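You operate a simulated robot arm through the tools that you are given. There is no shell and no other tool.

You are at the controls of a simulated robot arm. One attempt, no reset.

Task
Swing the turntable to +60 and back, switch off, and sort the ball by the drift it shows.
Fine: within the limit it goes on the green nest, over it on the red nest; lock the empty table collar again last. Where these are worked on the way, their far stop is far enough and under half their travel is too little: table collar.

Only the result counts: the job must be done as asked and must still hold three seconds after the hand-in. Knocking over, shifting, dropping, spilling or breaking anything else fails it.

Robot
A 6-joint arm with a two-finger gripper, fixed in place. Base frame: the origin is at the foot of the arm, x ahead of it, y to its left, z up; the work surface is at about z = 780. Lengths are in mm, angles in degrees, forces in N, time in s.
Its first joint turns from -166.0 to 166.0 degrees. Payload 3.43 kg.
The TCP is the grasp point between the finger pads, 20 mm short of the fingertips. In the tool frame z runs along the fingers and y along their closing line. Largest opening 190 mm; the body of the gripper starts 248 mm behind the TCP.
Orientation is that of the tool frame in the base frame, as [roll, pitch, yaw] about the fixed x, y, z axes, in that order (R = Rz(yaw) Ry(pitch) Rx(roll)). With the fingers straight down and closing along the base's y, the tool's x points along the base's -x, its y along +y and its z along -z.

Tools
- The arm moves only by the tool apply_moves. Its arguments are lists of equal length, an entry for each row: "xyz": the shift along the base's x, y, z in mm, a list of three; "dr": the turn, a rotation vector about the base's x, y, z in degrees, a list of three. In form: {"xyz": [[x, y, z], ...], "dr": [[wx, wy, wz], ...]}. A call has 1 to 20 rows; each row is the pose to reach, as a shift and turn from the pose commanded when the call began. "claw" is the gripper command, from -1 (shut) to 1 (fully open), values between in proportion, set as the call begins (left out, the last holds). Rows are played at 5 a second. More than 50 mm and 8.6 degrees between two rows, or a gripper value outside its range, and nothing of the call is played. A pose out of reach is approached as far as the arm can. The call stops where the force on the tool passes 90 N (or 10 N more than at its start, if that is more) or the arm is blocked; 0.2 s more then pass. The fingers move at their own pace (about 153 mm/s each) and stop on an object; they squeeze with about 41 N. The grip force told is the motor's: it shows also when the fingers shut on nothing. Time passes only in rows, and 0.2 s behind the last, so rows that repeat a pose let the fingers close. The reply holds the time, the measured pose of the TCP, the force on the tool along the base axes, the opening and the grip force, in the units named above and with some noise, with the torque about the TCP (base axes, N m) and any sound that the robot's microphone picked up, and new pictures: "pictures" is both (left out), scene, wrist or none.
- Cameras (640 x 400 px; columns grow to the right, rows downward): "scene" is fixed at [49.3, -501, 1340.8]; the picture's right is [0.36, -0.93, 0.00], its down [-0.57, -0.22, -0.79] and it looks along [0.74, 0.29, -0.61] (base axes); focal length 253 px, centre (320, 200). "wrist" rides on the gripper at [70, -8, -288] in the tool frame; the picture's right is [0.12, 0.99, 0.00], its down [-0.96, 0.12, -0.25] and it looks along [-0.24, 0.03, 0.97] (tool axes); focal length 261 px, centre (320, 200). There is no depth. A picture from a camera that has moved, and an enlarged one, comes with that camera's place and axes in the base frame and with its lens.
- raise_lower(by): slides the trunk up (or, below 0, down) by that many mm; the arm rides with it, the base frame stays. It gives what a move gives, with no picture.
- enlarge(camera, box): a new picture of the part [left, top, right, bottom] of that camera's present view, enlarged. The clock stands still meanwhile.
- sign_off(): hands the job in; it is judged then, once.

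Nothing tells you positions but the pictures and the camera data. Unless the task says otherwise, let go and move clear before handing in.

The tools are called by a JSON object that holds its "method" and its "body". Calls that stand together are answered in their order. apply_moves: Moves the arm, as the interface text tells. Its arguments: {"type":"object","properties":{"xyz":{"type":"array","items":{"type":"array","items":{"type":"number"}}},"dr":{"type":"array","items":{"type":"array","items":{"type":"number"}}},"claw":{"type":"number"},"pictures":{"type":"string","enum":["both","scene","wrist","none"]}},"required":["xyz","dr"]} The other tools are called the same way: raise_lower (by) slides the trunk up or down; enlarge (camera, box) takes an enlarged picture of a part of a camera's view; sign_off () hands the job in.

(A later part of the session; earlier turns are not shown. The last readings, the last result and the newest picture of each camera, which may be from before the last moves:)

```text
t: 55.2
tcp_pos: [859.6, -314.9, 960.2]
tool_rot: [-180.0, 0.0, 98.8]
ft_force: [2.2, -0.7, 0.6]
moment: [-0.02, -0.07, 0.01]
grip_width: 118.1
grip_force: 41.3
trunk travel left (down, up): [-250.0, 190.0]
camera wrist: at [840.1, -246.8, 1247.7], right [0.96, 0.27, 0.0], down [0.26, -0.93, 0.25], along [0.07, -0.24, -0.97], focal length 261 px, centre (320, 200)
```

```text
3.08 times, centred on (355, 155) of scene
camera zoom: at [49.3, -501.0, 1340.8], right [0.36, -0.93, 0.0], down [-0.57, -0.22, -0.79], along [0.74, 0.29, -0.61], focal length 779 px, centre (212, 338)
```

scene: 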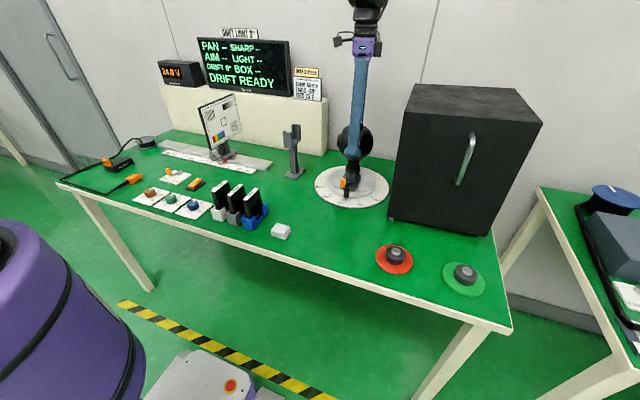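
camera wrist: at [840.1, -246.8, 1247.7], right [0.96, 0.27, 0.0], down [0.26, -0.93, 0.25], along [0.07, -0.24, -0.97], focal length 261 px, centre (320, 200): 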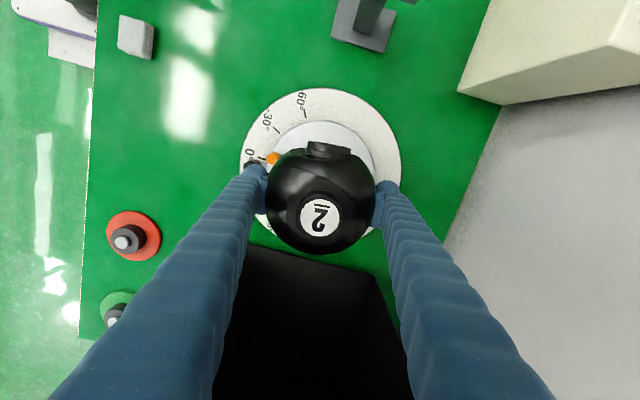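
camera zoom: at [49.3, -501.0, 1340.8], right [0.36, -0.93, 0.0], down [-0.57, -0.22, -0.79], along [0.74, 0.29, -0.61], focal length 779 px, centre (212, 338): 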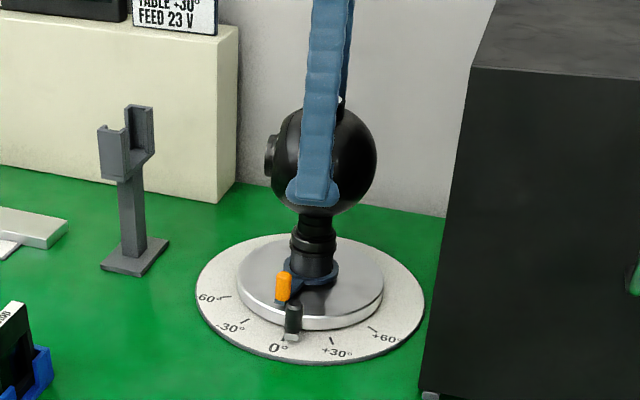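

The ball is held at its 118 mm diameter. I'll lift it slowly 15 mm and check that it comes free.

{"method": "apply_moves", "body": {"xyz": [[0, 0, 2], [0, 0, 5], [0, 0, 8], [0, 0, 12], [0, 0, 16]], "dr": [[0, 0, 0], [0, 0, 0], [0, 0, 0], [0, 0, 0], [0, 0, 0]]}}

{"method": "enlarge", "body": {"camera": "scene", "box": [300, 90, 410, 220]}}

```text
t: 56.4
tcp_pos: [859.1, -316.2, 977.0]
tool_rot: [-179.9, 0.0, 98.8]
ft_force: [0.0, -0.4, -3.7]
moment: [0.01, -0.03, 0.03]
grip_width: 117.8
grip_force: 41.1
trunk travel left (down, up): [-250.0, 190.0]
camera wrist: at [840.7, -247.3, 1263.7], right [0.96, 0.27, 0.0], down [0.26, -0.93, 0.25], along [0.07, -0.24, -0.97], focal length 261 px, centre (320, 200)
```

scene: 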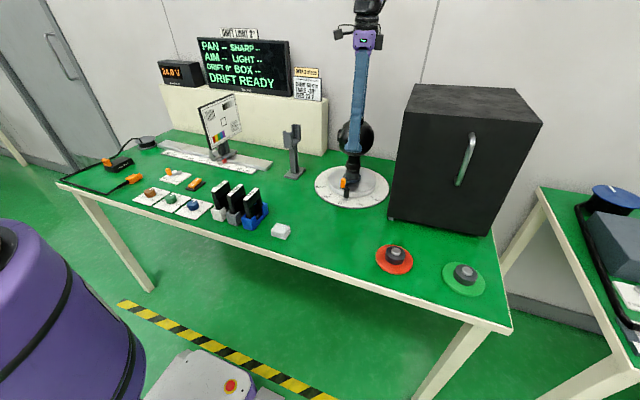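
wrist: 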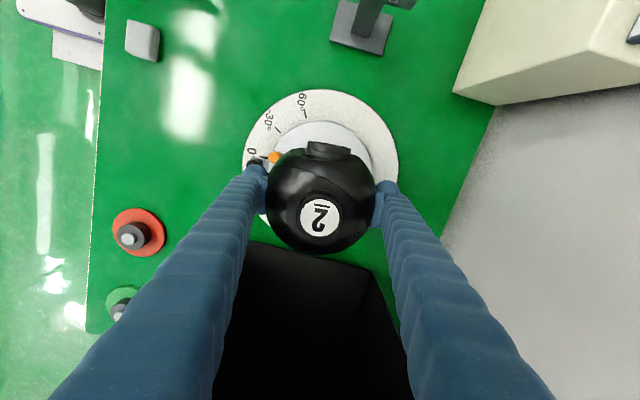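

```text
3.08 times, centred on (355, 155) of scene
camera zoom: at [49.3, -501.0, 1340.8], right [0.36, -0.93, 0.0], down [-0.57, -0.22, -0.79], along [0.74, 0.29, -0.61], focal length 779 px, centre (212, 338)
```

zoom: 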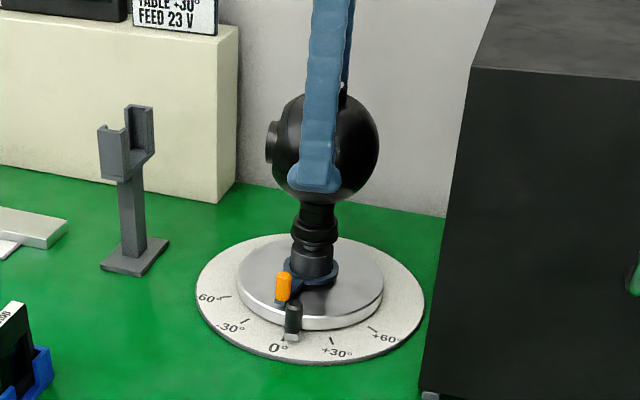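

The ball comes up freely and weighs about 0.4 kg. I'll lift it higher, clear of the seat.

{"method": "apply_moves", "body": {"xyz": [[0, 0, 15], [0, 0, 35], [0, 0, 60], [0, 0, 85], [0, 0, 105], [0, 0, 105]], "dr": [[0, 0, 0], [0, 0, 0], [0, 0, 0], [0, 0, 0], [0, 0, 0], [0, 0, 0]]}}

{"method": "enlarge", "body": {"camera": "scene", "box": [300, 60, 410, 220]}}

{"method": "enlarge", "body": {"camera": "scene", "box": [360, 220, 500, 310]}}

```text
t: 57.8
tcp_pos: [859.2, -316.1, 1080.2]
tool_rot: [-179.9, -0.1, 98.8]
ft_force: [0.1, -0.5, -4.9]
moment: [0.0, -0.04, -0.01]
grip_width: 118.0
grip_force: 41.3
trunk travel left (down, up): [-250.0, 190.0]
camera wrist: at [840.8, -247.5, 1367.3], right [0.96, 0.27, 0.0], down [0.26, -0.93, 0.25], along [0.07, -0.24, -0.97], focal length 261 px, centre (320, 200)
```

scene: 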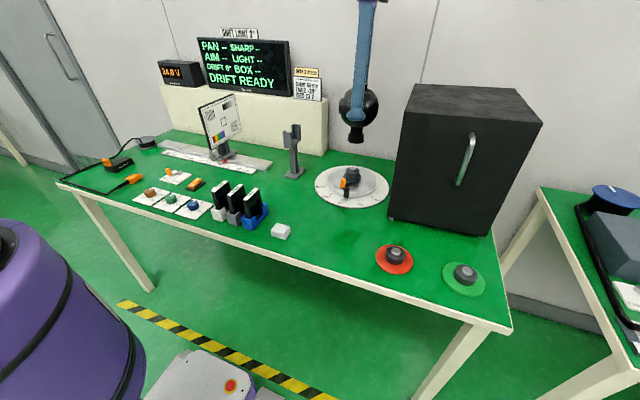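
wrist: 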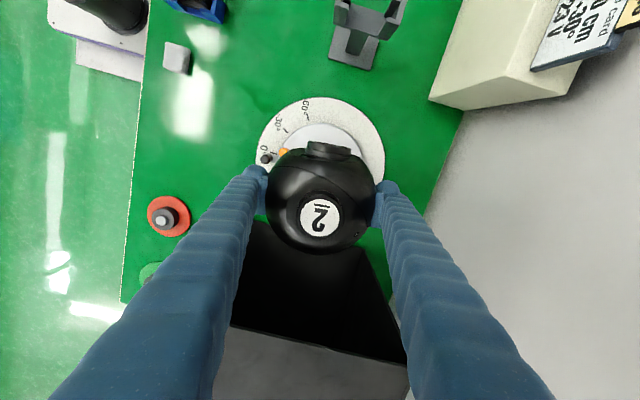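

```text
2.50 times, centred on (355, 140) of scene
camera zoom: at [49.3, -501.0, 1340.8], right [0.36, -0.93, 0.0], down [-0.57, -0.22, -0.79], along [0.74, 0.29, -0.61], focal length 633 px, centre (232, 350)
```

zoom: 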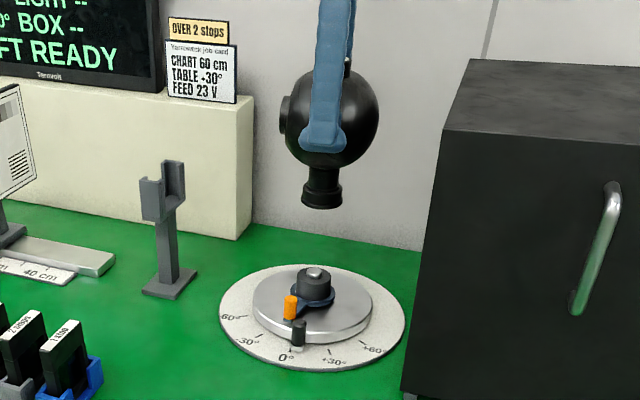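

```text
4.44 times, centred on (430, 265) of scene
camera zoom: at [49.3, -501.0, 1340.8], right [0.36, -0.93, 0.0], down [-0.57, -0.22, -0.79], along [0.74, 0.29, -0.61], focal length 1125 px, centre (-169, -89)
```

zoom: 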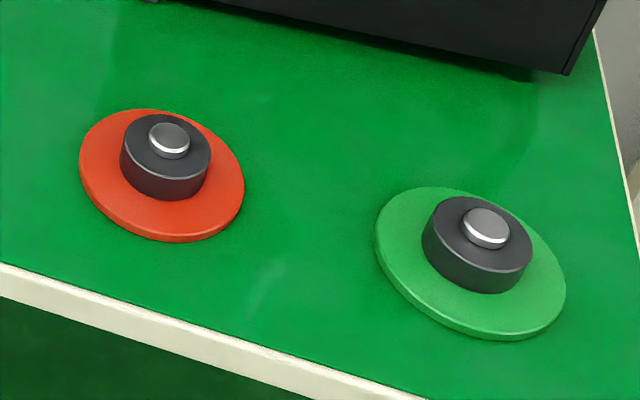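

The stem foot and the table's pin seat are now visible: the seat top is near 848, so the stem foot is about 112 mm below the ball's centre. I'll carry the ball toward the robot and around the front of the box, turning so the gripper closes along y for the green nest.

{"method": "apply_moves", "body": {"xyz": [[-43, 0, 0], [-86, 0, 0], [-129, 0, 0], [-172, 0, 0], [-215, 0, 0], [-259, 0, 0], [-266, -41, 0], [-273, -82, 0], [-280, -123, 0], [-287, -164, 0], [-294, -205, 0], [-300, -244, 0], [-300, -244, 0]], "dr": [[0, 0, 6.8], [0, 0, 13.6], [0, 0, 20.4], [0, 0, 27.2], [0, 0, 34], [0, 0, 40.8], [0, 0, 47.6], [0, 0, 54.4], [0, 0, 61.2], [0, 0, 68], [0, 0, 74.8], [0, 0, 81.2], [0, 0, 81.2]]}}

{"method": "enlarge", "body": {"camera": "wrist", "box": [60, 120, 260, 260]}}

```text
t: 60.6
tcp_pos: [559.9, -561.9, 1083.2]
tool_rot: [-180.0, 0.0, -179.9]
ft_force: [-0.1, -0.2, -4.6]
moment: [0.05, -0.01, 0.02]
grip_width: 117.8
grip_force: 40.6
trunk travel left (down, up): [-250.0, 190.0]
camera wrist: at [489.4, -570.8, 1369.2], right [-0.12, 0.99, 0.0], down [0.96, 0.12, 0.25], along [0.24, 0.03, -0.97], focal length 261 px, centre (320, 200)
```

scene: 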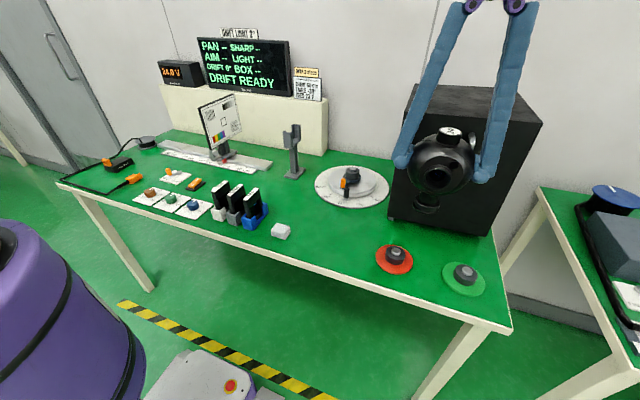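
wrist: 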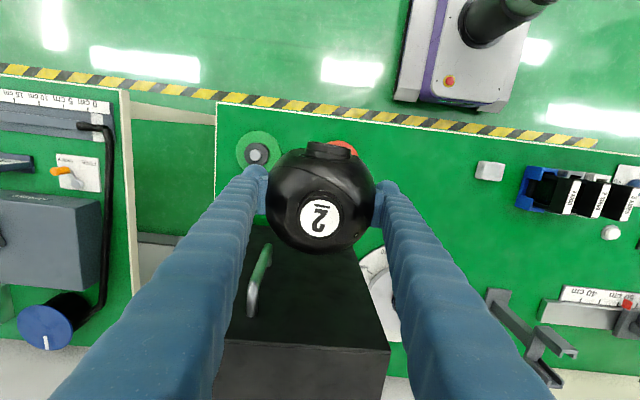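

```text
2.86 times, centred on (160, 190) of wrist
camera zoom: at [489.4, -570.8, 1369.2], right [-0.12, 0.99, 0.0], down [0.96, 0.12, 0.25], along [0.24, 0.03, -0.97], focal length 745 px, centre (777, 229)
```

zoom: 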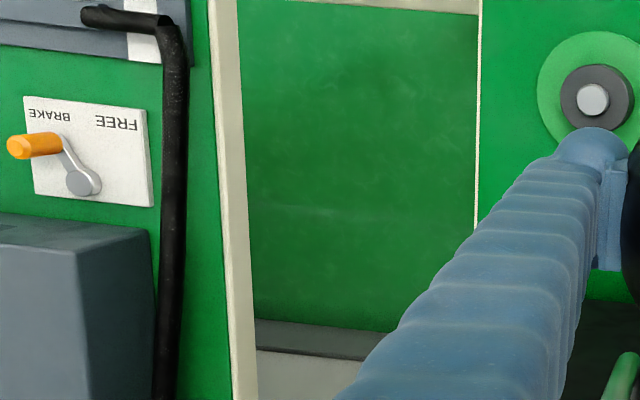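

The green nest's pin is at about (549, -700). I'll bring the ball over it and lower it to about 40 mm above the pin, then compare the foot and pin in the pictures.

{"method": "apply_moves", "body": {"xyz": [[-4, -35, 0], [-8, -70, 0], [-11, -105, 0], [-11, -138, 0], [-11, -138, -30], [-11, -138, -60], [-11, -138, -90], [-11, -138, -118], [-11, -138, -118]], "dr": [[0, 0, 0], [0, 0, 0], [0, 0, 0], [0, 0, 0], [0, 0, 0], [0, 0, 0], [0, 0, 0], [0, 0, 0], [0, 0, 0]]}}

{"method": "enlarge", "body": {"camera": "scene", "box": [410, 180, 540, 310]}}

{"method": "enlarge", "body": {"camera": "wrist", "box": [240, 80, 400, 240]}}

```text
t: 62.6
tcp_pos: [547.2, -699.1, 965.1]
tool_rot: [179.9, -0.1, -180.0]
ft_force: [0.7, 0.3, -4.7]
moment: [0.03, 0.04, 0.01]
grip_width: 117.9
grip_force: 40.5
trunk travel left (down, up): [-250.0, 190.0]
camera wrist: at [476.8, -708.6, 1252.3], right [-0.12, 0.99, 0.0], down [0.96, 0.12, 0.25], along [0.25, 0.03, -0.97], focal length 261 px, centre (320, 200)
```

scene: 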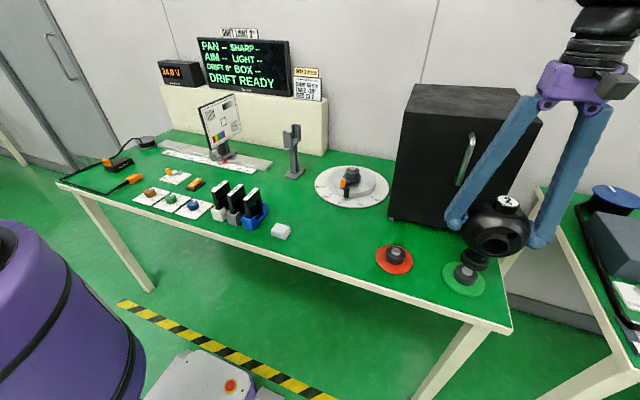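
wrist: 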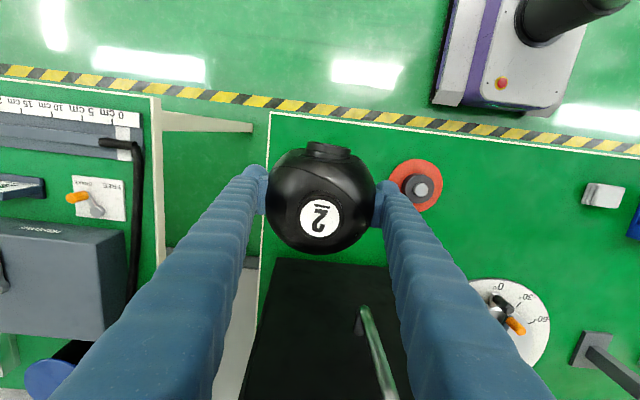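

```text
3.08 times, centred on (475, 245) of scene
camera zoom: at [49.3, -501.0, 1340.8], right [0.36, -0.93, 0.0], down [-0.57, -0.22, -0.79], along [0.74, 0.29, -0.61], focal length 779 px, centre (-157, 62)
```

zoom: 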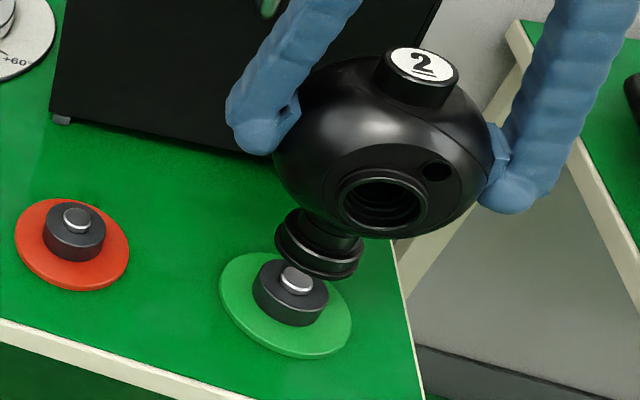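

```text
2.50 times, centred on (320, 160) of wrist
camera zoom: at [476.8, -708.6, 1252.3], right [-0.12, 0.99, 0.0], down [0.96, 0.12, 0.25], along [0.25, 0.03, -0.97], focal length 652 px, centre (320, 300)
```

zoom: 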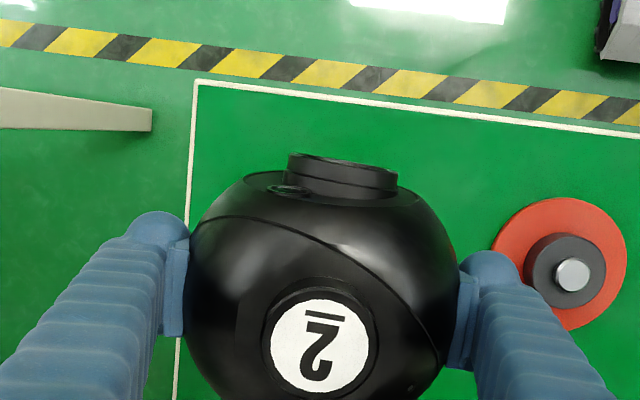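

I need a finer comparison of the foot and the pin, so I'm enlarging further.

{"method": "enlarge", "body": {"camera": "scene", "box": [450, 240, 500, 300]}}

{"method": "enlarge", "body": {"camera": "scene", "box": [330, 160, 370, 210]}}

{"method": "enlarge", "body": {"camera": "scene", "box": [370, 235, 420, 280]}}

```text
6.67 times, centred on (475, 270) of scene
camera zoom: at [49.3, -501.0, 1340.8], right [0.36, -0.93, 0.0], down [-0.57, -0.22, -0.79], along [0.74, 0.29, -0.61], focal length 1687 px, centre (-713, -267)
```

zoom: 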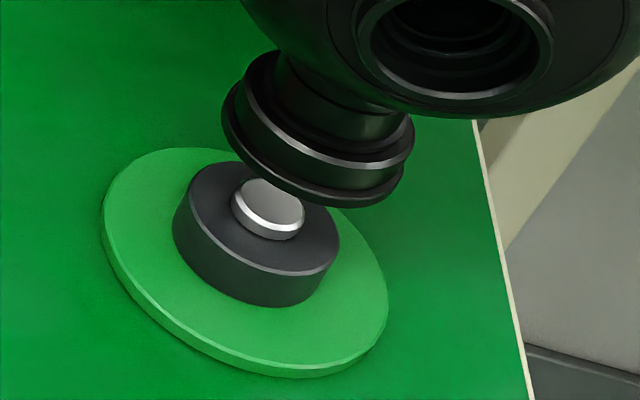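

```text
8.00 times, centred on (350, 185) of scene
camera zoom: at [49.3, -501.0, 1340.8], right [0.36, -0.93, 0.0], down [-0.57, -0.22, -0.79], along [0.74, 0.29, -0.61], focal length 2024 px, centre (80, 320)
```

zoom: 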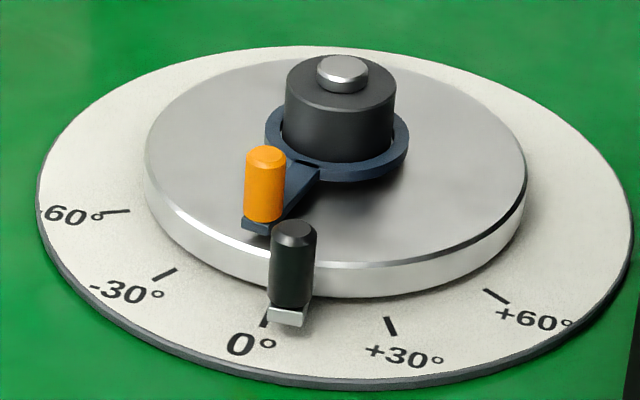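

```text
8.89 times, centred on (395, 258) of scene
camera zoom: at [49.3, -501.0, 1340.8], right [0.36, -0.93, 0.0], down [-0.57, -0.22, -0.79], along [0.74, 0.29, -0.61], focal length 2249 px, centre (-347, -311)
```

zoom: 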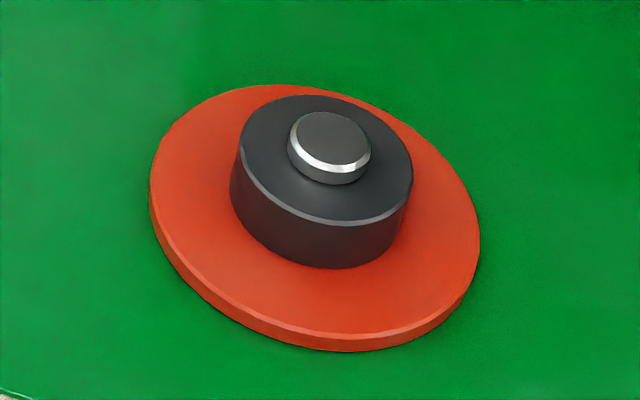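

The foot is within a few mm of the nest's axis, with the pin slightly toward +y. I'll nudge 2 mm and lower to about 10 mm above the pin, where the comparison is sharper.

{"method": "apply_moves", "body": {"xyz": [[0, 2, -10], [0, 2, -20], [0, 2, -28], [0, 2, -28]], "dr": [[0, 0, 0], [0, 0, 0], [0, 0, 0], [0, 0, 0]], "pictures": "wrist"}}

{"method": "enlarge", "body": {"camera": "scene", "box": [450, 240, 500, 300]}}

```text
t: 63.6
tcp_pos: [547.7, -696.5, 936.8]
tool_rot: [-180.0, -0.2, 180.0]
ft_force: [-0.8, -0.1, -5.2]
moment: [0.03, 0.01, 0.01]
grip_width: 118.0
grip_force: 40.7
trunk travel left (down, up): [-250.0, 190.0]
camera wrist: at [477.4, -705.2, 1223.7], right [-0.12, 0.99, 0.0], down [0.96, 0.12, 0.25], along [0.24, 0.03, -0.97], focal length 261 px, centre (320, 200)
```

wrist: 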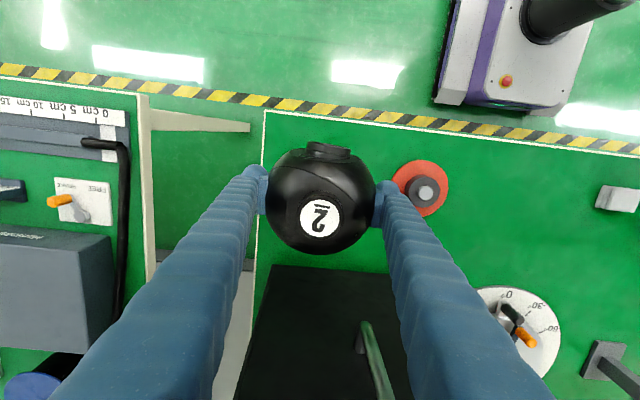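

```text
6.67 times, centred on (475, 270) of scene
camera zoom: at [49.3, -501.0, 1340.8], right [0.36, -0.93, 0.0], down [-0.57, -0.22, -0.79], along [0.74, 0.29, -0.61], focal length 1687 px, centre (-713, -267)
```

zoom: 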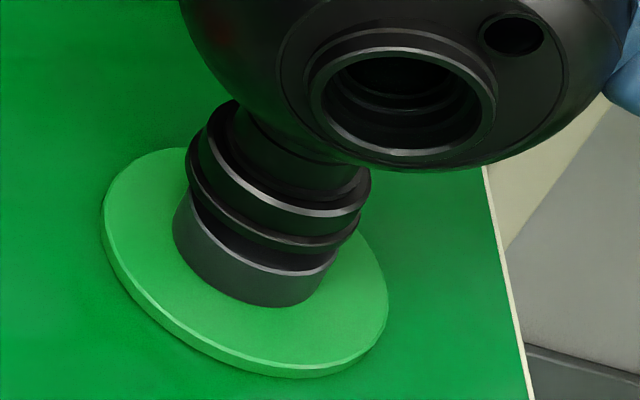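

The foot's rim and the seat line up to within about 2 mm, with around 18 mm to go. I'll lower gently toward the pin.

{"method": "apply_moves", "body": {"xyz": [[0, 0, -4], [0, 0, -8], [0, 0, -10], [0, 0, -12], [0, 0, -12]], "dr": [[0, 0, 0], [0, 0, 0], [0, 0, 0], [0, 0, 0], [0, 0, 0]], "pictures": "none"}}

{"method": "enlarge", "body": {"camera": "scene", "box": [450, 240, 500, 300]}}

```text
t: 64.8
tcp_pos: [548.4, -695.5, 929.5]
tool_rot: [-179.7, 0.2, -180.0]
ft_force: [1.9, 2.9, 36.2]
moment: [-0.12, 0.11, 0.0]
grip_width: 117.8
grip_force: 40.7
trunk travel left (down, up): [-250.0, 190.0]
```

```text
6.67 times, centred on (475, 270) of scene
camera zoom: at [49.3, -501.0, 1340.8], right [0.36, -0.93, 0.0], down [-0.57, -0.22, -0.79], along [0.74, 0.29, -0.61], focal length 1687 px, centre (-713, -267)
```

zoom: 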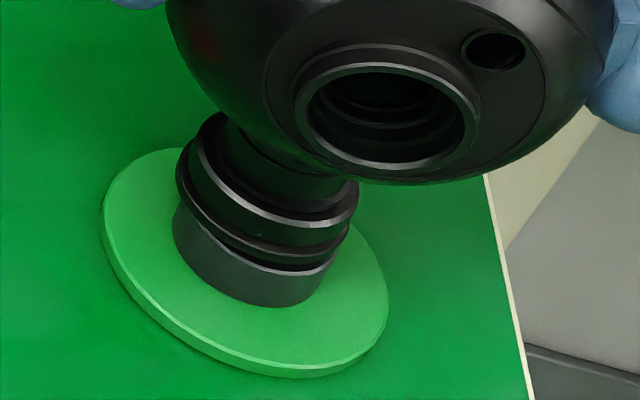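

It is resting on the pin's rim at z≈929. The contact torque puts the pin toward -x and -y, which agrees with the wrist estimate of (545.5, -700). I'll lift slightly, shift about 3 mm that way, and lower again.

{"method": "apply_moves", "body": {"xyz": [[0, 0, 6], [-1.3, -1.5, 8], [-2.3, -2.8, 8], [-2.3, -2.8, 5], [-2.3, -2.8, 2], [-2.3, -2.8, 0], [-2.3, -2.8, 0]], "dr": [[0, 0, 0], [0, 0, 0], [0, 0, 0], [0, 0, 0], [0, 0, 0], [0, 0, 0], [0, 0, 0]], "pictures": "none"}}

{"method": "enlarge", "body": {"camera": "scene", "box": [450, 240, 500, 300]}}

```text
t: 66.4
tcp_pos: [544.8, -697.2, 928.6]
tool_rot: [-179.8, 0.2, 180.0]
ft_force: [-3.1, 8.3, 43.3]
moment: [0.46, 0.09, 0.06]
grip_width: 117.5
grip_force: 40.6
trunk travel left (down, up): [-250.0, 190.0]
```

```text
6.67 times, centred on (475, 270) of scene
camera zoom: at [49.3, -501.0, 1340.8], right [0.36, -0.93, 0.0], down [-0.57, -0.22, -0.79], along [0.74, 0.29, -0.61], focal length 1687 px, centre (-713, -267)
```

zoom: 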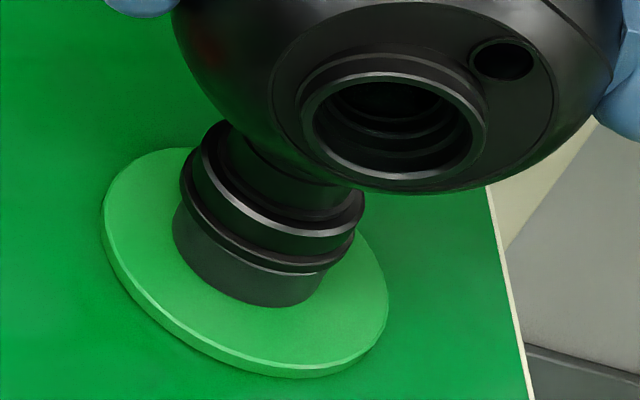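

Comparing the two contact pictures, both put the pin at about (549.9, -697.8). I'll lift, shift there and lower again.

{"method": "apply_moves", "body": {"xyz": [[0, 0, 5], [1.5, 0.5, 9], [3, 1, 9], [4.5, 1.5, 9], [4.5, 1.5, 9]], "dr": [[0, 0, 0], [0, 0, 0], [0, 0, 0], [0, 0, 0], [0, 0, 0]], "pictures": "none"}}

{"method": "enlarge", "body": {"camera": "scene", "box": [450, 240, 500, 300]}}

{"method": "apply_moves", "body": {"xyz": [[0, 0, -3], [0, 0, -5], [0, 0, -7], [0, 0, -9], [0, 0, -9]], "dr": [[0, 0, 0], [0, 0, 0], [0, 0, 0], [0, 0, 0], [0, 0, 0]], "pictures": "none"}}

{"method": "enlarge", "body": {"camera": "scene", "box": [450, 240, 500, 300]}}

```text
t: 67.6
tcp_pos: [549.9, -696.6, 932.8]
tool_rot: [-180.0, -0.1, -180.0]
ft_force: [-0.2, 0.0, -4.9]
moment: [0.0, 0.01, 0.01]
grip_width: 118.0
grip_force: 40.9
trunk travel left (down, up): [-250.0, 190.0]
```

```text
6.67 times, centred on (475, 270) of scene
camera zoom: at [49.3, -501.0, 1340.8], right [0.36, -0.93, 0.0], down [-0.57, -0.22, -0.79], along [0.74, 0.29, -0.61], focal length 1687 px, centre (-713, -267)
```

zoom: 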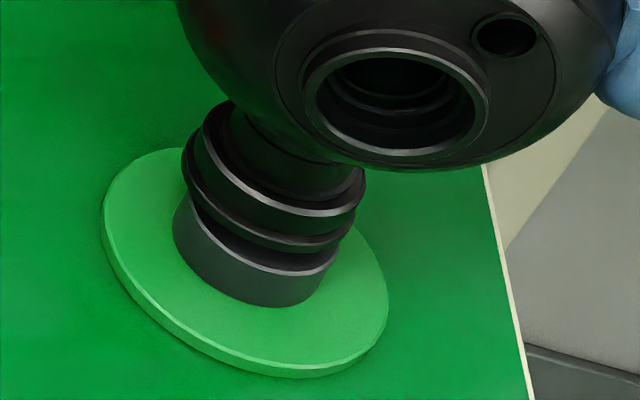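

```text
t: 68.8
tcp_pos: [551.4, -695.7, 929.0]
tool_rot: [-179.8, 0.1, -179.9]
ft_force: [3.8, 7.1, 40.0]
moment: [0.59, 0.18, -0.05]
grip_width: 117.7
grip_force: 41.4
trunk travel left (down, up): [-250.0, 190.0]
```

```text
6.67 times, centred on (475, 270) of scene
camera zoom: at [49.3, -501.0, 1340.8], right [0.36, -0.93, 0.0], down [-0.57, -0.22, -0.79], along [0.74, 0.29, -0.61], focal length 1687 px, centre (-713, -267)
```

zoom: 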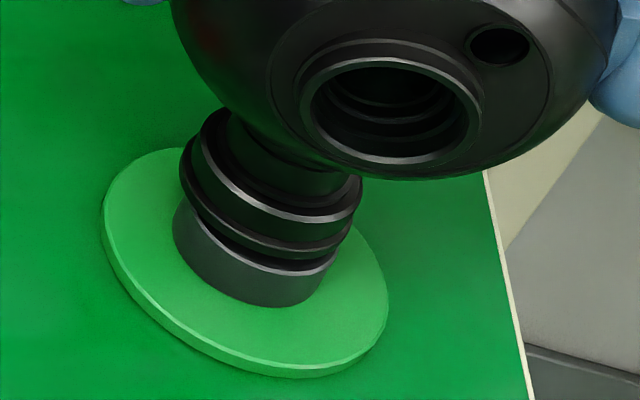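

It is still on the pin's rim. I'll look closer at the foot and seat edges to measure the offset better.

{"method": "enlarge", "body": {"camera": "scene", "box": [458, 250, 494, 290]}}

```text
10.00 times, centred on (476, 270) of scene
camera zoom: at [49.3, -501.0, 1340.8], right [0.36, -0.93, 0.0], down [-0.57, -0.22, -0.79], along [0.74, 0.29, -0.61], focal length 2530 px, centre (-1240, -500)
```

zoom: 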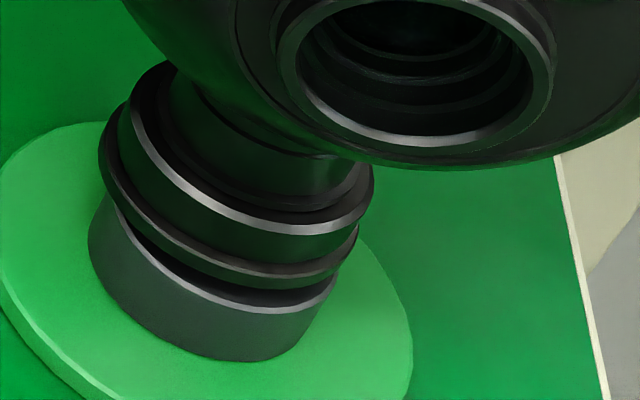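

The contact torques from the three tries intersect near (545.8, -699), matching the wrist estimate. I'll lift, move to about (546, -700.5) commanded, and lower again.

{"method": "apply_moves", "body": {"xyz": [[0, 0, 5], [-1.5, -1, 9], [-3, -2, 9], [-4, -2.7, 9], [-4, -2.7, 9]], "dr": [[0, 0, 0], [0, 0, 0], [0, 0, 0], [0, 0, 0], [0, 0, 0]], "pictures": "none"}}

{"method": "apply_moves", "body": {"xyz": [[0, 0, -3], [0, 0, -5], [0, 0, -7], [0, 0, -9], [0, 0, -9]], "dr": [[0, 0, 0], [0, 0, 0], [0, 0, 0], [0, 0, 0], [0, 0, 0]], "pictures": "none"}}

{"method": "enlarge", "body": {"camera": "scene", "box": [458, 250, 494, 290]}}

```text
t: 70.0
tcp_pos: [546.6, -700.3, 933.3]
tool_rot: [-179.9, -0.2, -179.9]
ft_force: [-0.8, 0.6, -4.1]
moment: [-0.01, 0.0, -0.04]
grip_width: 117.9
grip_force: 41.8
trunk travel left (down, up): [-250.0, 190.0]
```

```text
t: 71.2
tcp_pos: [546.9, -699.7, 928.9]
tool_rot: [-179.8, 0.2, -180.0]
ft_force: [0.2, 7.3, 39.6]
moment: [0.48, -0.49, 0.06]
grip_width: 118.0
grip_force: 40.9
trunk travel left (down, up): [-250.0, 190.0]
```

```text
10.00 times, centred on (476, 270) of scene
camera zoom: at [49.3, -501.0, 1340.8], right [0.36, -0.93, 0.0], down [-0.57, -0.22, -0.79], along [0.74, 0.29, -0.61], focal length 2530 px, centre (-1240, -500)
```

zoom: 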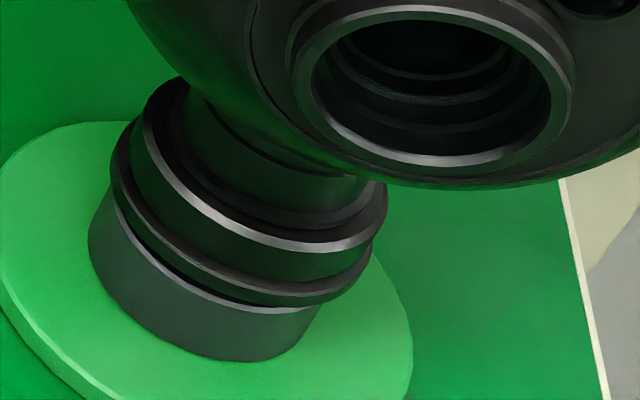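

Still on the rim. I'll lift, go to the middle of the estimates at about (548.5, -698.5), and press lightly, watching for the drop.

{"method": "apply_moves", "body": {"xyz": [[0, 0, 6], [1.3, 1, 8], [2.6, 2, 8], [2.6, 2, 5], [2.6, 2, 3], [2.6, 2, 1.5], [2.6, 2, 1.5]], "dr": [[0, 0, 0], [0, 0, 0], [0, 0, 0], [0, 0, 0], [0, 0, 0], [0, 0, 0], [0, 0, 0]], "pictures": "none"}}

{"method": "enlarge", "body": {"camera": "scene", "box": [458, 250, 494, 290]}}

{"method": "enlarge", "body": {"camera": "scene", "box": [430, 180, 550, 300]}}

```text
t: 72.8
tcp_pos: [550.3, -698.1, 929.2]
tool_rot: [-179.9, 0.1, 180.0]
ft_force: [-0.3, 9.6, 33.2]
moment: [0.57, 0.02, 0.0]
grip_width: 117.8
grip_force: 40.5
trunk travel left (down, up): [-250.0, 190.0]
```

```text
10.00 times, centred on (476, 270) of scene
camera zoom: at [49.3, -501.0, 1340.8], right [0.36, -0.93, 0.0], down [-0.57, -0.22, -0.79], along [0.74, 0.29, -0.61], focal length 2530 px, centre (-1240, -500)
```

zoom: 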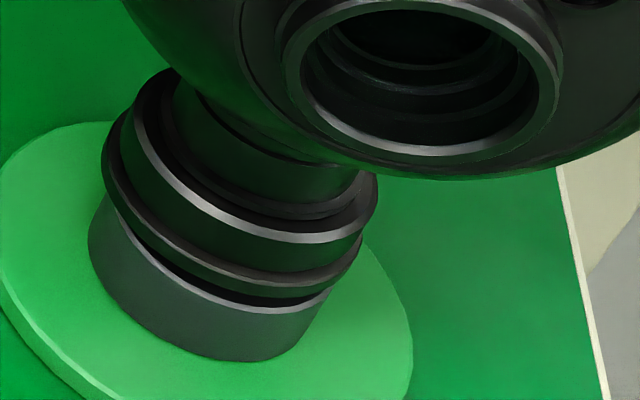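

```text
3.33 times, centred on (490, 240) of scene
camera zoom: at [49.3, -501.0, 1340.8], right [0.36, -0.93, 0.0], down [-0.57, -0.22, -0.79], along [0.74, 0.29, -0.61], focal length 844 px, centre (-247, 67)
```

zoom: 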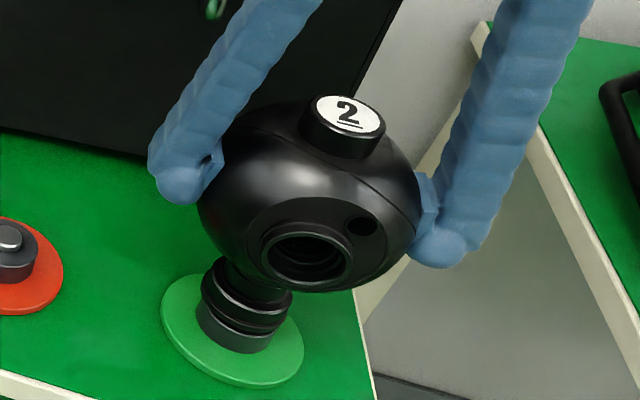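

The contact point moves around consistently with a pin centre near (548, -701.7). I'll lift slightly, shift there and press lightly again.

{"method": "apply_moves", "body": {"xyz": [[0, 0, 5], [-0.3, -1.5, 6], [-0.5, -3.1, 6], [-0.5, -3.1, 3], [-0.5, -3.1, 1], [-0.5, -3.1, 0], [-0.5, -3.1, 0]], "dr": [[0, 0, 0], [0, 0, 0], [0, 0, 0], [0, 0, 0], [0, 0, 0], [0, 0, 0], [0, 0, 0]], "pictures": "none"}}

{"method": "enlarge", "body": {"camera": "scene", "box": [458, 250, 494, 290]}}

```text
t: 74.4
tcp_pos: [547.3, -700.0, 929.1]
tool_rot: [-179.9, 0.2, -179.9]
ft_force: [-6.8, 6.3, 29.0]
moment: [0.49, 0.3, 0.06]
grip_width: 117.5
grip_force: 40.8
trunk travel left (down, up): [-250.0, 190.0]
```

```text
10.00 times, centred on (476, 270) of scene
camera zoom: at [49.3, -501.0, 1340.8], right [0.36, -0.93, 0.0], down [-0.57, -0.22, -0.79], along [0.74, 0.29, -0.61], focal length 2530 px, centre (-1240, -500)
```

zoom: 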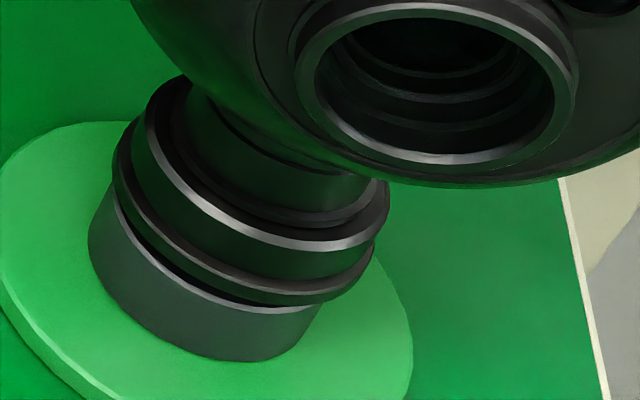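

Still not dropping in. I'll lift clear a little and check that the ball hasn't tilted in the grip.

{"method": "apply_moves", "body": {"xyz": [[0, 0, 8], [0, 0, 20], [0, 0, 35], [0, 0, 35]], "dr": [[0, 0, 0], [0, 0, 0], [0, 0, 0], [0, 0, 0]]}}

{"method": "enlarge", "body": {"camera": "wrist", "box": [240, 110, 400, 260]}}

{"method": "enlarge", "body": {"camera": "scene", "box": [430, 180, 550, 300]}}

{"method": "enlarge", "body": {"camera": "scene", "box": [450, 240, 500, 300]}}

```text
t: 75.4
tcp_pos: [548.2, -700.4, 959.2]
tool_rot: [-180.0, -0.1, -179.9]
ft_force: [-0.3, 0.1, -4.6]
moment: [0.0, 0.0, -0.03]
grip_width: 117.8
grip_force: 41.0
trunk travel left (down, up): [-250.0, 190.0]
camera wrist: at [477.5, -709.0, 1246.1], right [-0.12, 0.99, 0.0], down [0.96, 0.12, 0.25], along [0.24, 0.03, -0.97], focal length 261 px, centre (320, 200)
```

scene: 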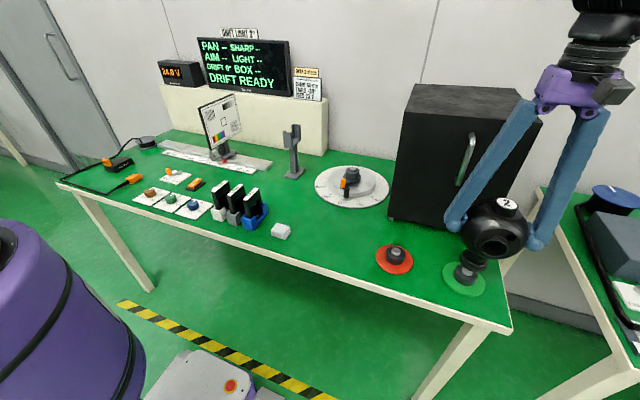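
wrist: 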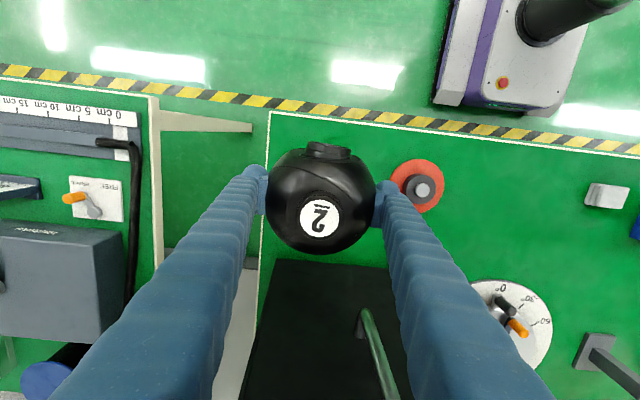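

```text
2.67 times, centred on (320, 185) of wrist
camera zoom: at [477.5, -709.0, 1246.1], right [-0.12, 0.99, 0.0], down [0.96, 0.12, 0.25], along [0.24, 0.03, -0.97], focal length 695 px, centre (320, 240)
```

zoom: 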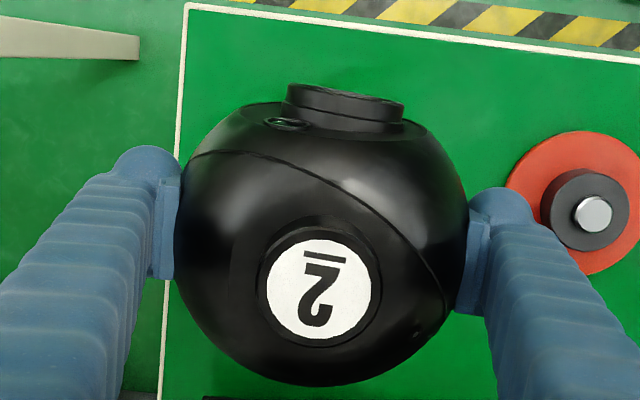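

```text
3.33 times, centred on (490, 240) of scene
camera zoom: at [49.3, -501.0, 1340.8], right [0.36, -0.93, 0.0], down [-0.57, -0.22, -0.79], along [0.74, 0.29, -0.61], focal length 844 px, centre (-247, 67)
```

zoom: 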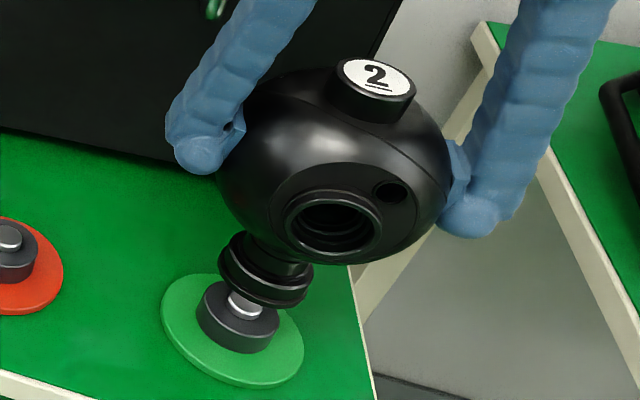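

```text
6.67 times, centred on (475, 270) of scene
camera zoom: at [49.3, -501.0, 1340.8], right [0.36, -0.93, 0.0], down [-0.57, -0.22, -0.79], along [0.74, 0.29, -0.61], focal length 1687 px, centre (-713, -267)
```

zoom: 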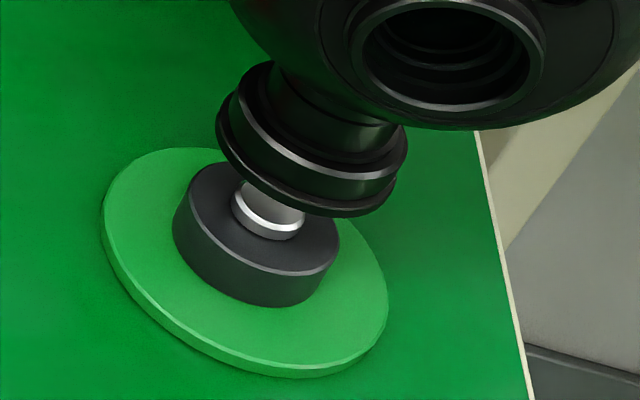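

The ball is still upright. Using the contact height to pin down the gap, the scene picture puts the nest axis near (546.4, -698.1). I'll go there and press lightly.

{"method": "apply_moves", "body": {"xyz": [[-1.6, 3.7, -10], [-1.6, 3.7, -20], [-1.6, 3.7, -28], [-1.6, 3.7, -31], [-1.6, 3.7, -33], [-1.6, 3.7, -35], [-1.6, 3.7, -35]], "dr": [[0, 0, 0], [0, 0, 0], [0, 0, 0], [0, 0, 0], [0, 0, 0], [0, 0, 0], [0, 0, 0]], "pictures": "none"}}

{"method": "enlarge", "body": {"camera": "scene", "box": [458, 250, 494, 290]}}

```text
t: 77.0
tcp_pos: [547.3, -694.8, 929.0]
tool_rot: [-179.9, 0.2, -180.0]
ft_force: [1.0, 3.5, 28.6]
moment: [0.05, -0.12, 0.03]
grip_width: 118.1
grip_force: 40.6
trunk travel left (down, up): [-250.0, 190.0]
```

```text
10.00 times, centred on (476, 270) of scene
camera zoom: at [49.3, -501.0, 1340.8], right [0.36, -0.93, 0.0], down [-0.57, -0.22, -0.79], along [0.74, 0.29, -0.61], focal length 2530 px, centre (-1240, -500)
```

zoom: 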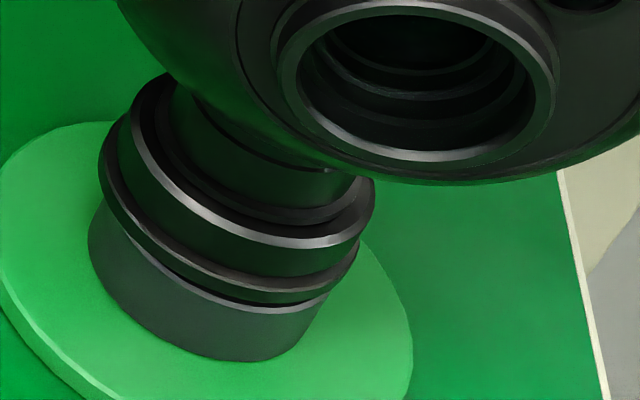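

It rests on the pin again. Before more tries I want to see the underside of the foot, to know the socket's shape. I'll lift away and carry it to open space in front.

{"method": "apply_moves", "body": {"xyz": [[0, 0, 30], [0, 0, 75], [0, 0, 120], [0, 0, 170], [-5, 45, 174], [-10, 90, 174], [-15, 135, 174], [-20, 180, 174], [-25, 225, 174], [-30, 270, 174], [-35, 315, 174], [-40, 360, 174], [-45, 405, 174], [-50, 450, 174]], "dr": [[0, 0, 0], [0, 0, 0], [0, 0, 0], [0, 0, 0], [0, 0, 0], [0, 0, 0], [0, 0, 0], [0, 0, 0], [0, 0, 0], [0, 0, 0], [0, 0, 0], [0, 0, 0], [0, 0, 0], [0, 0, 0]], "pictures": "scene"}}

```text
t: 80.0
tcp_pos: [498.4, -250.1, 1101.4]
tool_rot: [-180.0, -0.1, -180.0]
ft_force: [0.9, -0.5, -3.8]
moment: [-0.02, 0.01, 0.0]
grip_width: 117.6
grip_force: 41.0
trunk travel left (down, up): [-250.0, 190.0]
```

scene: 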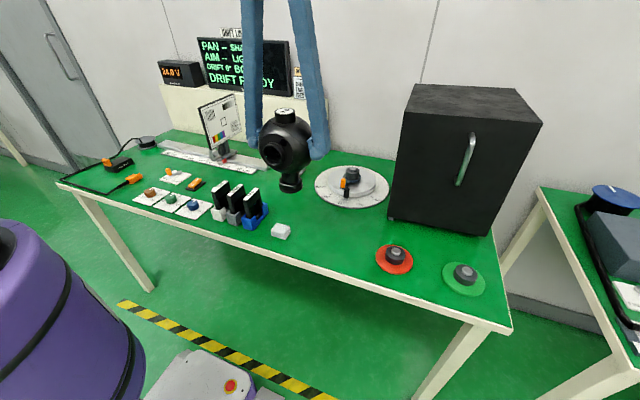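

I'll check how steady the position readings are before relying on them.

{"method": "apply_moves", "body": {"xyz": [[0, 0, 0]], "dr": [[0, 0, 0]], "pictures": "none"}}

{"method": "apply_moves", "body": {"xyz": [[0, 0, 0]], "dr": [[0, 0, 0]], "pictures": "none"}}

{"method": "apply_moves", "body": {"xyz": [[0, 0, 0]], "dr": [[0, 0, 0]], "pictures": "none"}}

{"method": "apply_moves", "body": {"xyz": [[0, 0, 0]], "dr": [[0, 0, 0]], "pictures": "none"}}

```text
t: 80.4
tcp_pos: [497.9, -250.0, 1099.5]
tool_rot: [-180.0, -0.1, -180.0]
ft_force: [-0.3, -0.4, -5.0]
moment: [0.13, -0.02, 0.02]
grip_width: 117.9
grip_force: 40.8
trunk travel left (down, up): [-250.0, 190.0]
```

```text
t: 80.8
tcp_pos: [500.0, -249.1, 1100.6]
tool_rot: [-179.9, 0.0, -180.0]
ft_force: [-0.1, 1.2, -4.4]
moment: [0.01, 0.03, 0.02]
grip_width: 117.8
grip_force: 41.5
trunk travel left (down, up): [-250.0, 190.0]
```

```text
t: 81.2
tcp_pos: [497.0, -249.6, 1101.4]
tool_rot: [-179.9, 0.0, -180.0]
ft_force: [0.2, -0.6, -4.7]
moment: [-0.01, -0.01, 0.0]
grip_width: 117.5
grip_force: 40.8
trunk travel left (down, up): [-250.0, 190.0]
```

```text
t: 81.6
tcp_pos: [497.4, -249.1, 1100.4]
tool_rot: [180.0, 0.0, -179.9]
ft_force: [0.0, -0.2, -3.9]
moment: [-0.01, -0.04, -0.03]
grip_width: 117.8
grip_force: 40.6
trunk travel left (down, up): [-250.0, 190.0]
```

The readings have about ±1 mm of noise. Now I'll tilt the ball so its foot faces the scene camera.

{"method": "apply_moves", "body": {"xyz": [[0, 0, 0], [0, 0, 0], [0, 0, 0], [0, 0, 0], [0, 0, 0], [0, 0, 0], [0, 0, 0], [0, 0, 0]], "dr": [[-4.3, 6.2, 0], [-8.6, 12.3, 0], [-12.8, 18.5, 0], [-17.1, 24.6, 0], [-21.4, 30.8, 0], [-25.7, 36.9, 0], [-29.9, 43.1, 0], [-34.2, 49.2, 0]], "pictures": "scene"}}

{"method": "enlarge", "body": {"camera": "scene", "box": [230, 90, 340, 210]}}

```text
t: 83.4
tcp_pos: [498.7, -246.7, 1099.4]
tool_rot: [-135.2, -45.4, 160.6]
ft_force: [0.5, 0.6, -4.8]
moment: [0.05, -0.08, 0.0]
grip_width: 117.6
grip_force: 40.9
trunk travel left (down, up): [-250.0, 190.0]
```

scene: 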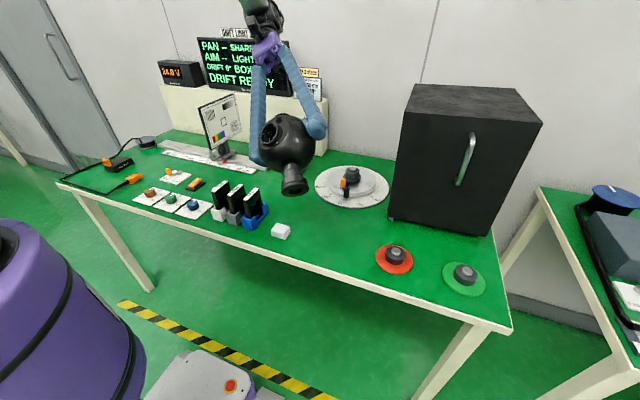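

```text
3.33 times, centred on (285, 150) of scene
camera zoom: at [49.3, -501.0, 1340.8], right [0.36, -0.93, 0.0], down [-0.57, -0.22, -0.79], along [0.74, 0.29, -0.61], focal length 844 px, centre (437, 367)
```

zoom: 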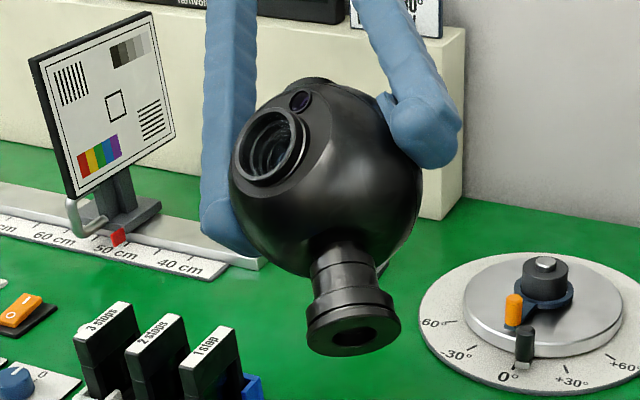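

{"method": "enlarge", "body": {"camera": "scene", "box": [275, 165, 315, 205]}}

```text
10.00 times, centred on (295, 185) of scene
camera zoom: at [49.3, -501.0, 1340.8], right [0.36, -0.93, 0.0], down [-0.57, -0.22, -0.79], along [0.74, 0.29, -0.61], focal length 2530 px, centre (570, 350)
```

zoom: 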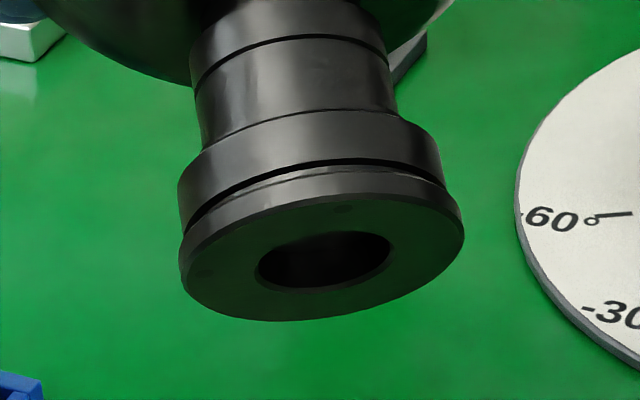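

The foot has a round socket only slightly larger than the pin, so the alignment must be within about 1 mm. I'll return upright and go back over the nest for a fine search around the best estimate, about (548.4, -698.2).

{"method": "apply_moves", "body": {"xyz": [[0, 0, 0], [0, 0, 0], [0, 0, 0], [0, 0, 0], [0, 0, 0], [0, 0, 0], [0, 0, 0], [0, 0, 0]], "dr": [[4.3, -6.2, 0], [8.6, -12.3, 0], [12.8, -18.5, 0], [17.1, -24.6, 0], [21.4, -30.8, 0], [25.7, -36.9, 0], [29.9, -43.1, 0], [34.2, -49.2, 0]], "pictures": "none"}}

{"method": "apply_moves", "body": {"xyz": [[5, -45, 0], [10, -90, 0], [15, -135, 0], [20, -180, 0], [25, -225, 0], [30, -270, 0], [35, -315, 0], [40, -360, 0], [45, -405, 0], [51.8, -450.9, 0], [51.8, -450.9, -40], [51.8, -450.9, -80], [51.8, -450.9, -120], [51.8, -450.9, -150], [51.8, -450.9, -166], [51.8, -450.9, -166]], "dr": [[0, 0, 0], [0, 0, 0], [0, 0, 0], [0, 0, 0], [0, 0, 0], [0, 0, 0], [0, 0, 0], [0, 0, 0], [0, 0, 0], [0, 0, 0], [0, 0, 0], [0, 0, 0], [0, 0, 0], [0, 0, 0], [0, 0, 0], [0, 0, 0]], "pictures": "wrist"}}

{"method": "enlarge", "body": {"camera": "scene", "box": [430, 180, 550, 300]}}

{"method": "enlarge", "body": {"camera": "wrist", "box": [240, 110, 400, 260]}}

```text
t: 85.2
tcp_pos: [497.0, -247.7, 1099.8]
tool_rot: [180.0, 0.1, -180.0]
ft_force: [0.5, 0.3, -3.7]
moment: [0.01, -0.07, 0.03]
grip_width: 117.6
grip_force: 41.0
trunk travel left (down, up): [-250.0, 190.0]
```

```text
t: 88.6
tcp_pos: [549.0, -697.5, 933.2]
tool_rot: [180.0, 0.0, -180.0]
ft_force: [-0.5, -0.6, -3.8]
moment: [0.02, 0.0, 0.01]
grip_width: 117.7
grip_force: 40.7
trunk travel left (down, up): [-250.0, 190.0]
camera wrist: at [478.8, -706.0, 1220.0], right [-0.12, 0.99, 0.0], down [0.96, 0.12, 0.25], along [0.24, 0.03, -0.97], focal length 261 px, centre (320, 200)
```

wrist: 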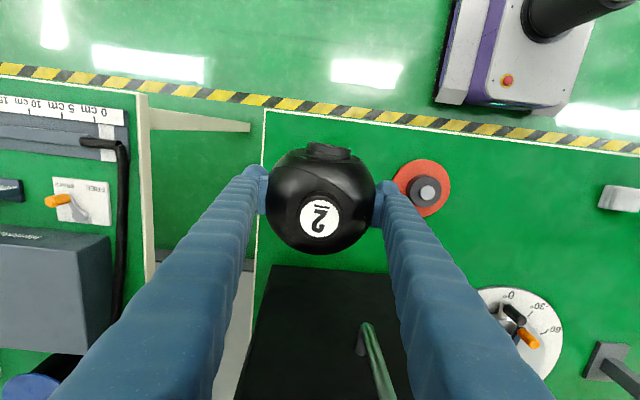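

```text
3.33 times, centred on (490, 240) of scene
camera zoom: at [49.3, -501.0, 1340.8], right [0.36, -0.93, 0.0], down [-0.57, -0.22, -0.79], along [0.74, 0.29, -0.61], focal length 844 px, centre (-247, 67)
```

zoom: 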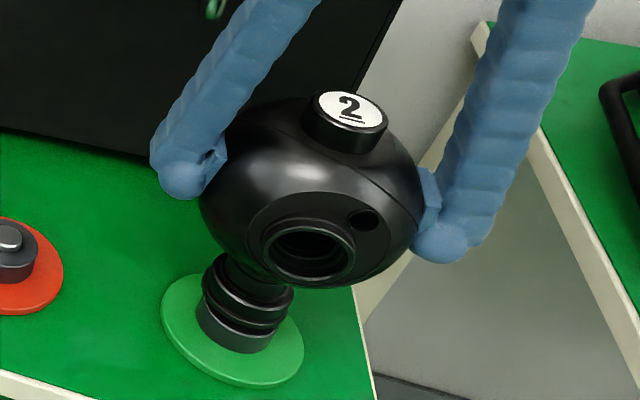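

```text
2.67 times, centred on (320, 185) of wrist
camera zoom: at [478.8, -706.0, 1220.0], right [-0.12, 0.99, 0.0], down [0.96, 0.12, 0.25], along [0.24, 0.03, -0.97], focal length 695 px, centre (320, 240)
```

zoom: 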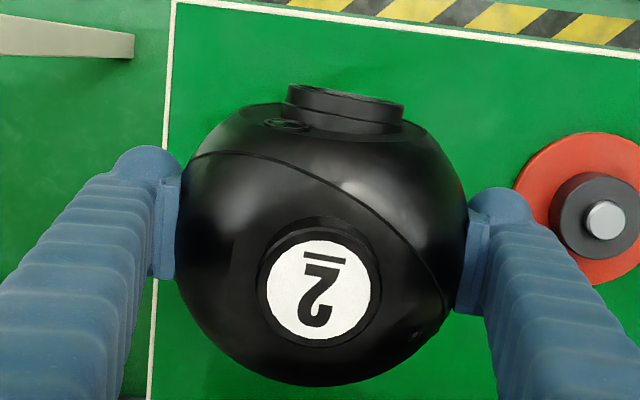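

The ball is unchanged in the grip and just above the pin. I'll press lightly and trace a small ring, watching for z to drop below 929.

{"method": "apply_moves", "body": {"xyz": [[0, 0, -3], [0, 0, -5], [0, 0, -6.3], [0, 0, -6.3], [0.7, 0, -6.3], [0.5, 0.5, -6.3], [0, 0.7, -6.3], [-0.5, 0.5, -6.3], [-0.7, 0, -6.3], [-0.5, -0.5, -6.3], [0, -0.7, -6.3], [0.5, -0.5, -6.3], [0, 0, -6.3]], "dr": [[0, 0, 0], [0, 0, 0], [0, 0, 0], [0, 0, 0], [0, 0, 0], [0, 0, 0], [0, 0, 0], [0, 0, 0], [0, 0, 0], [0, 0, 0], [0, 0, 0], [0, 0, 0], [0, 0, 0]], "pictures": "none"}}

```text
t: 91.4
tcp_pos: [547.5, -696.4, 929.4]
tool_rot: [-179.9, 0.0, 180.0]
ft_force: [4.8, 5.4, 34.4]
moment: [0.2, -0.35, 0.03]
grip_width: 117.6
grip_force: 41.2
trunk travel left (down, up): [-250.0, 190.0]
```

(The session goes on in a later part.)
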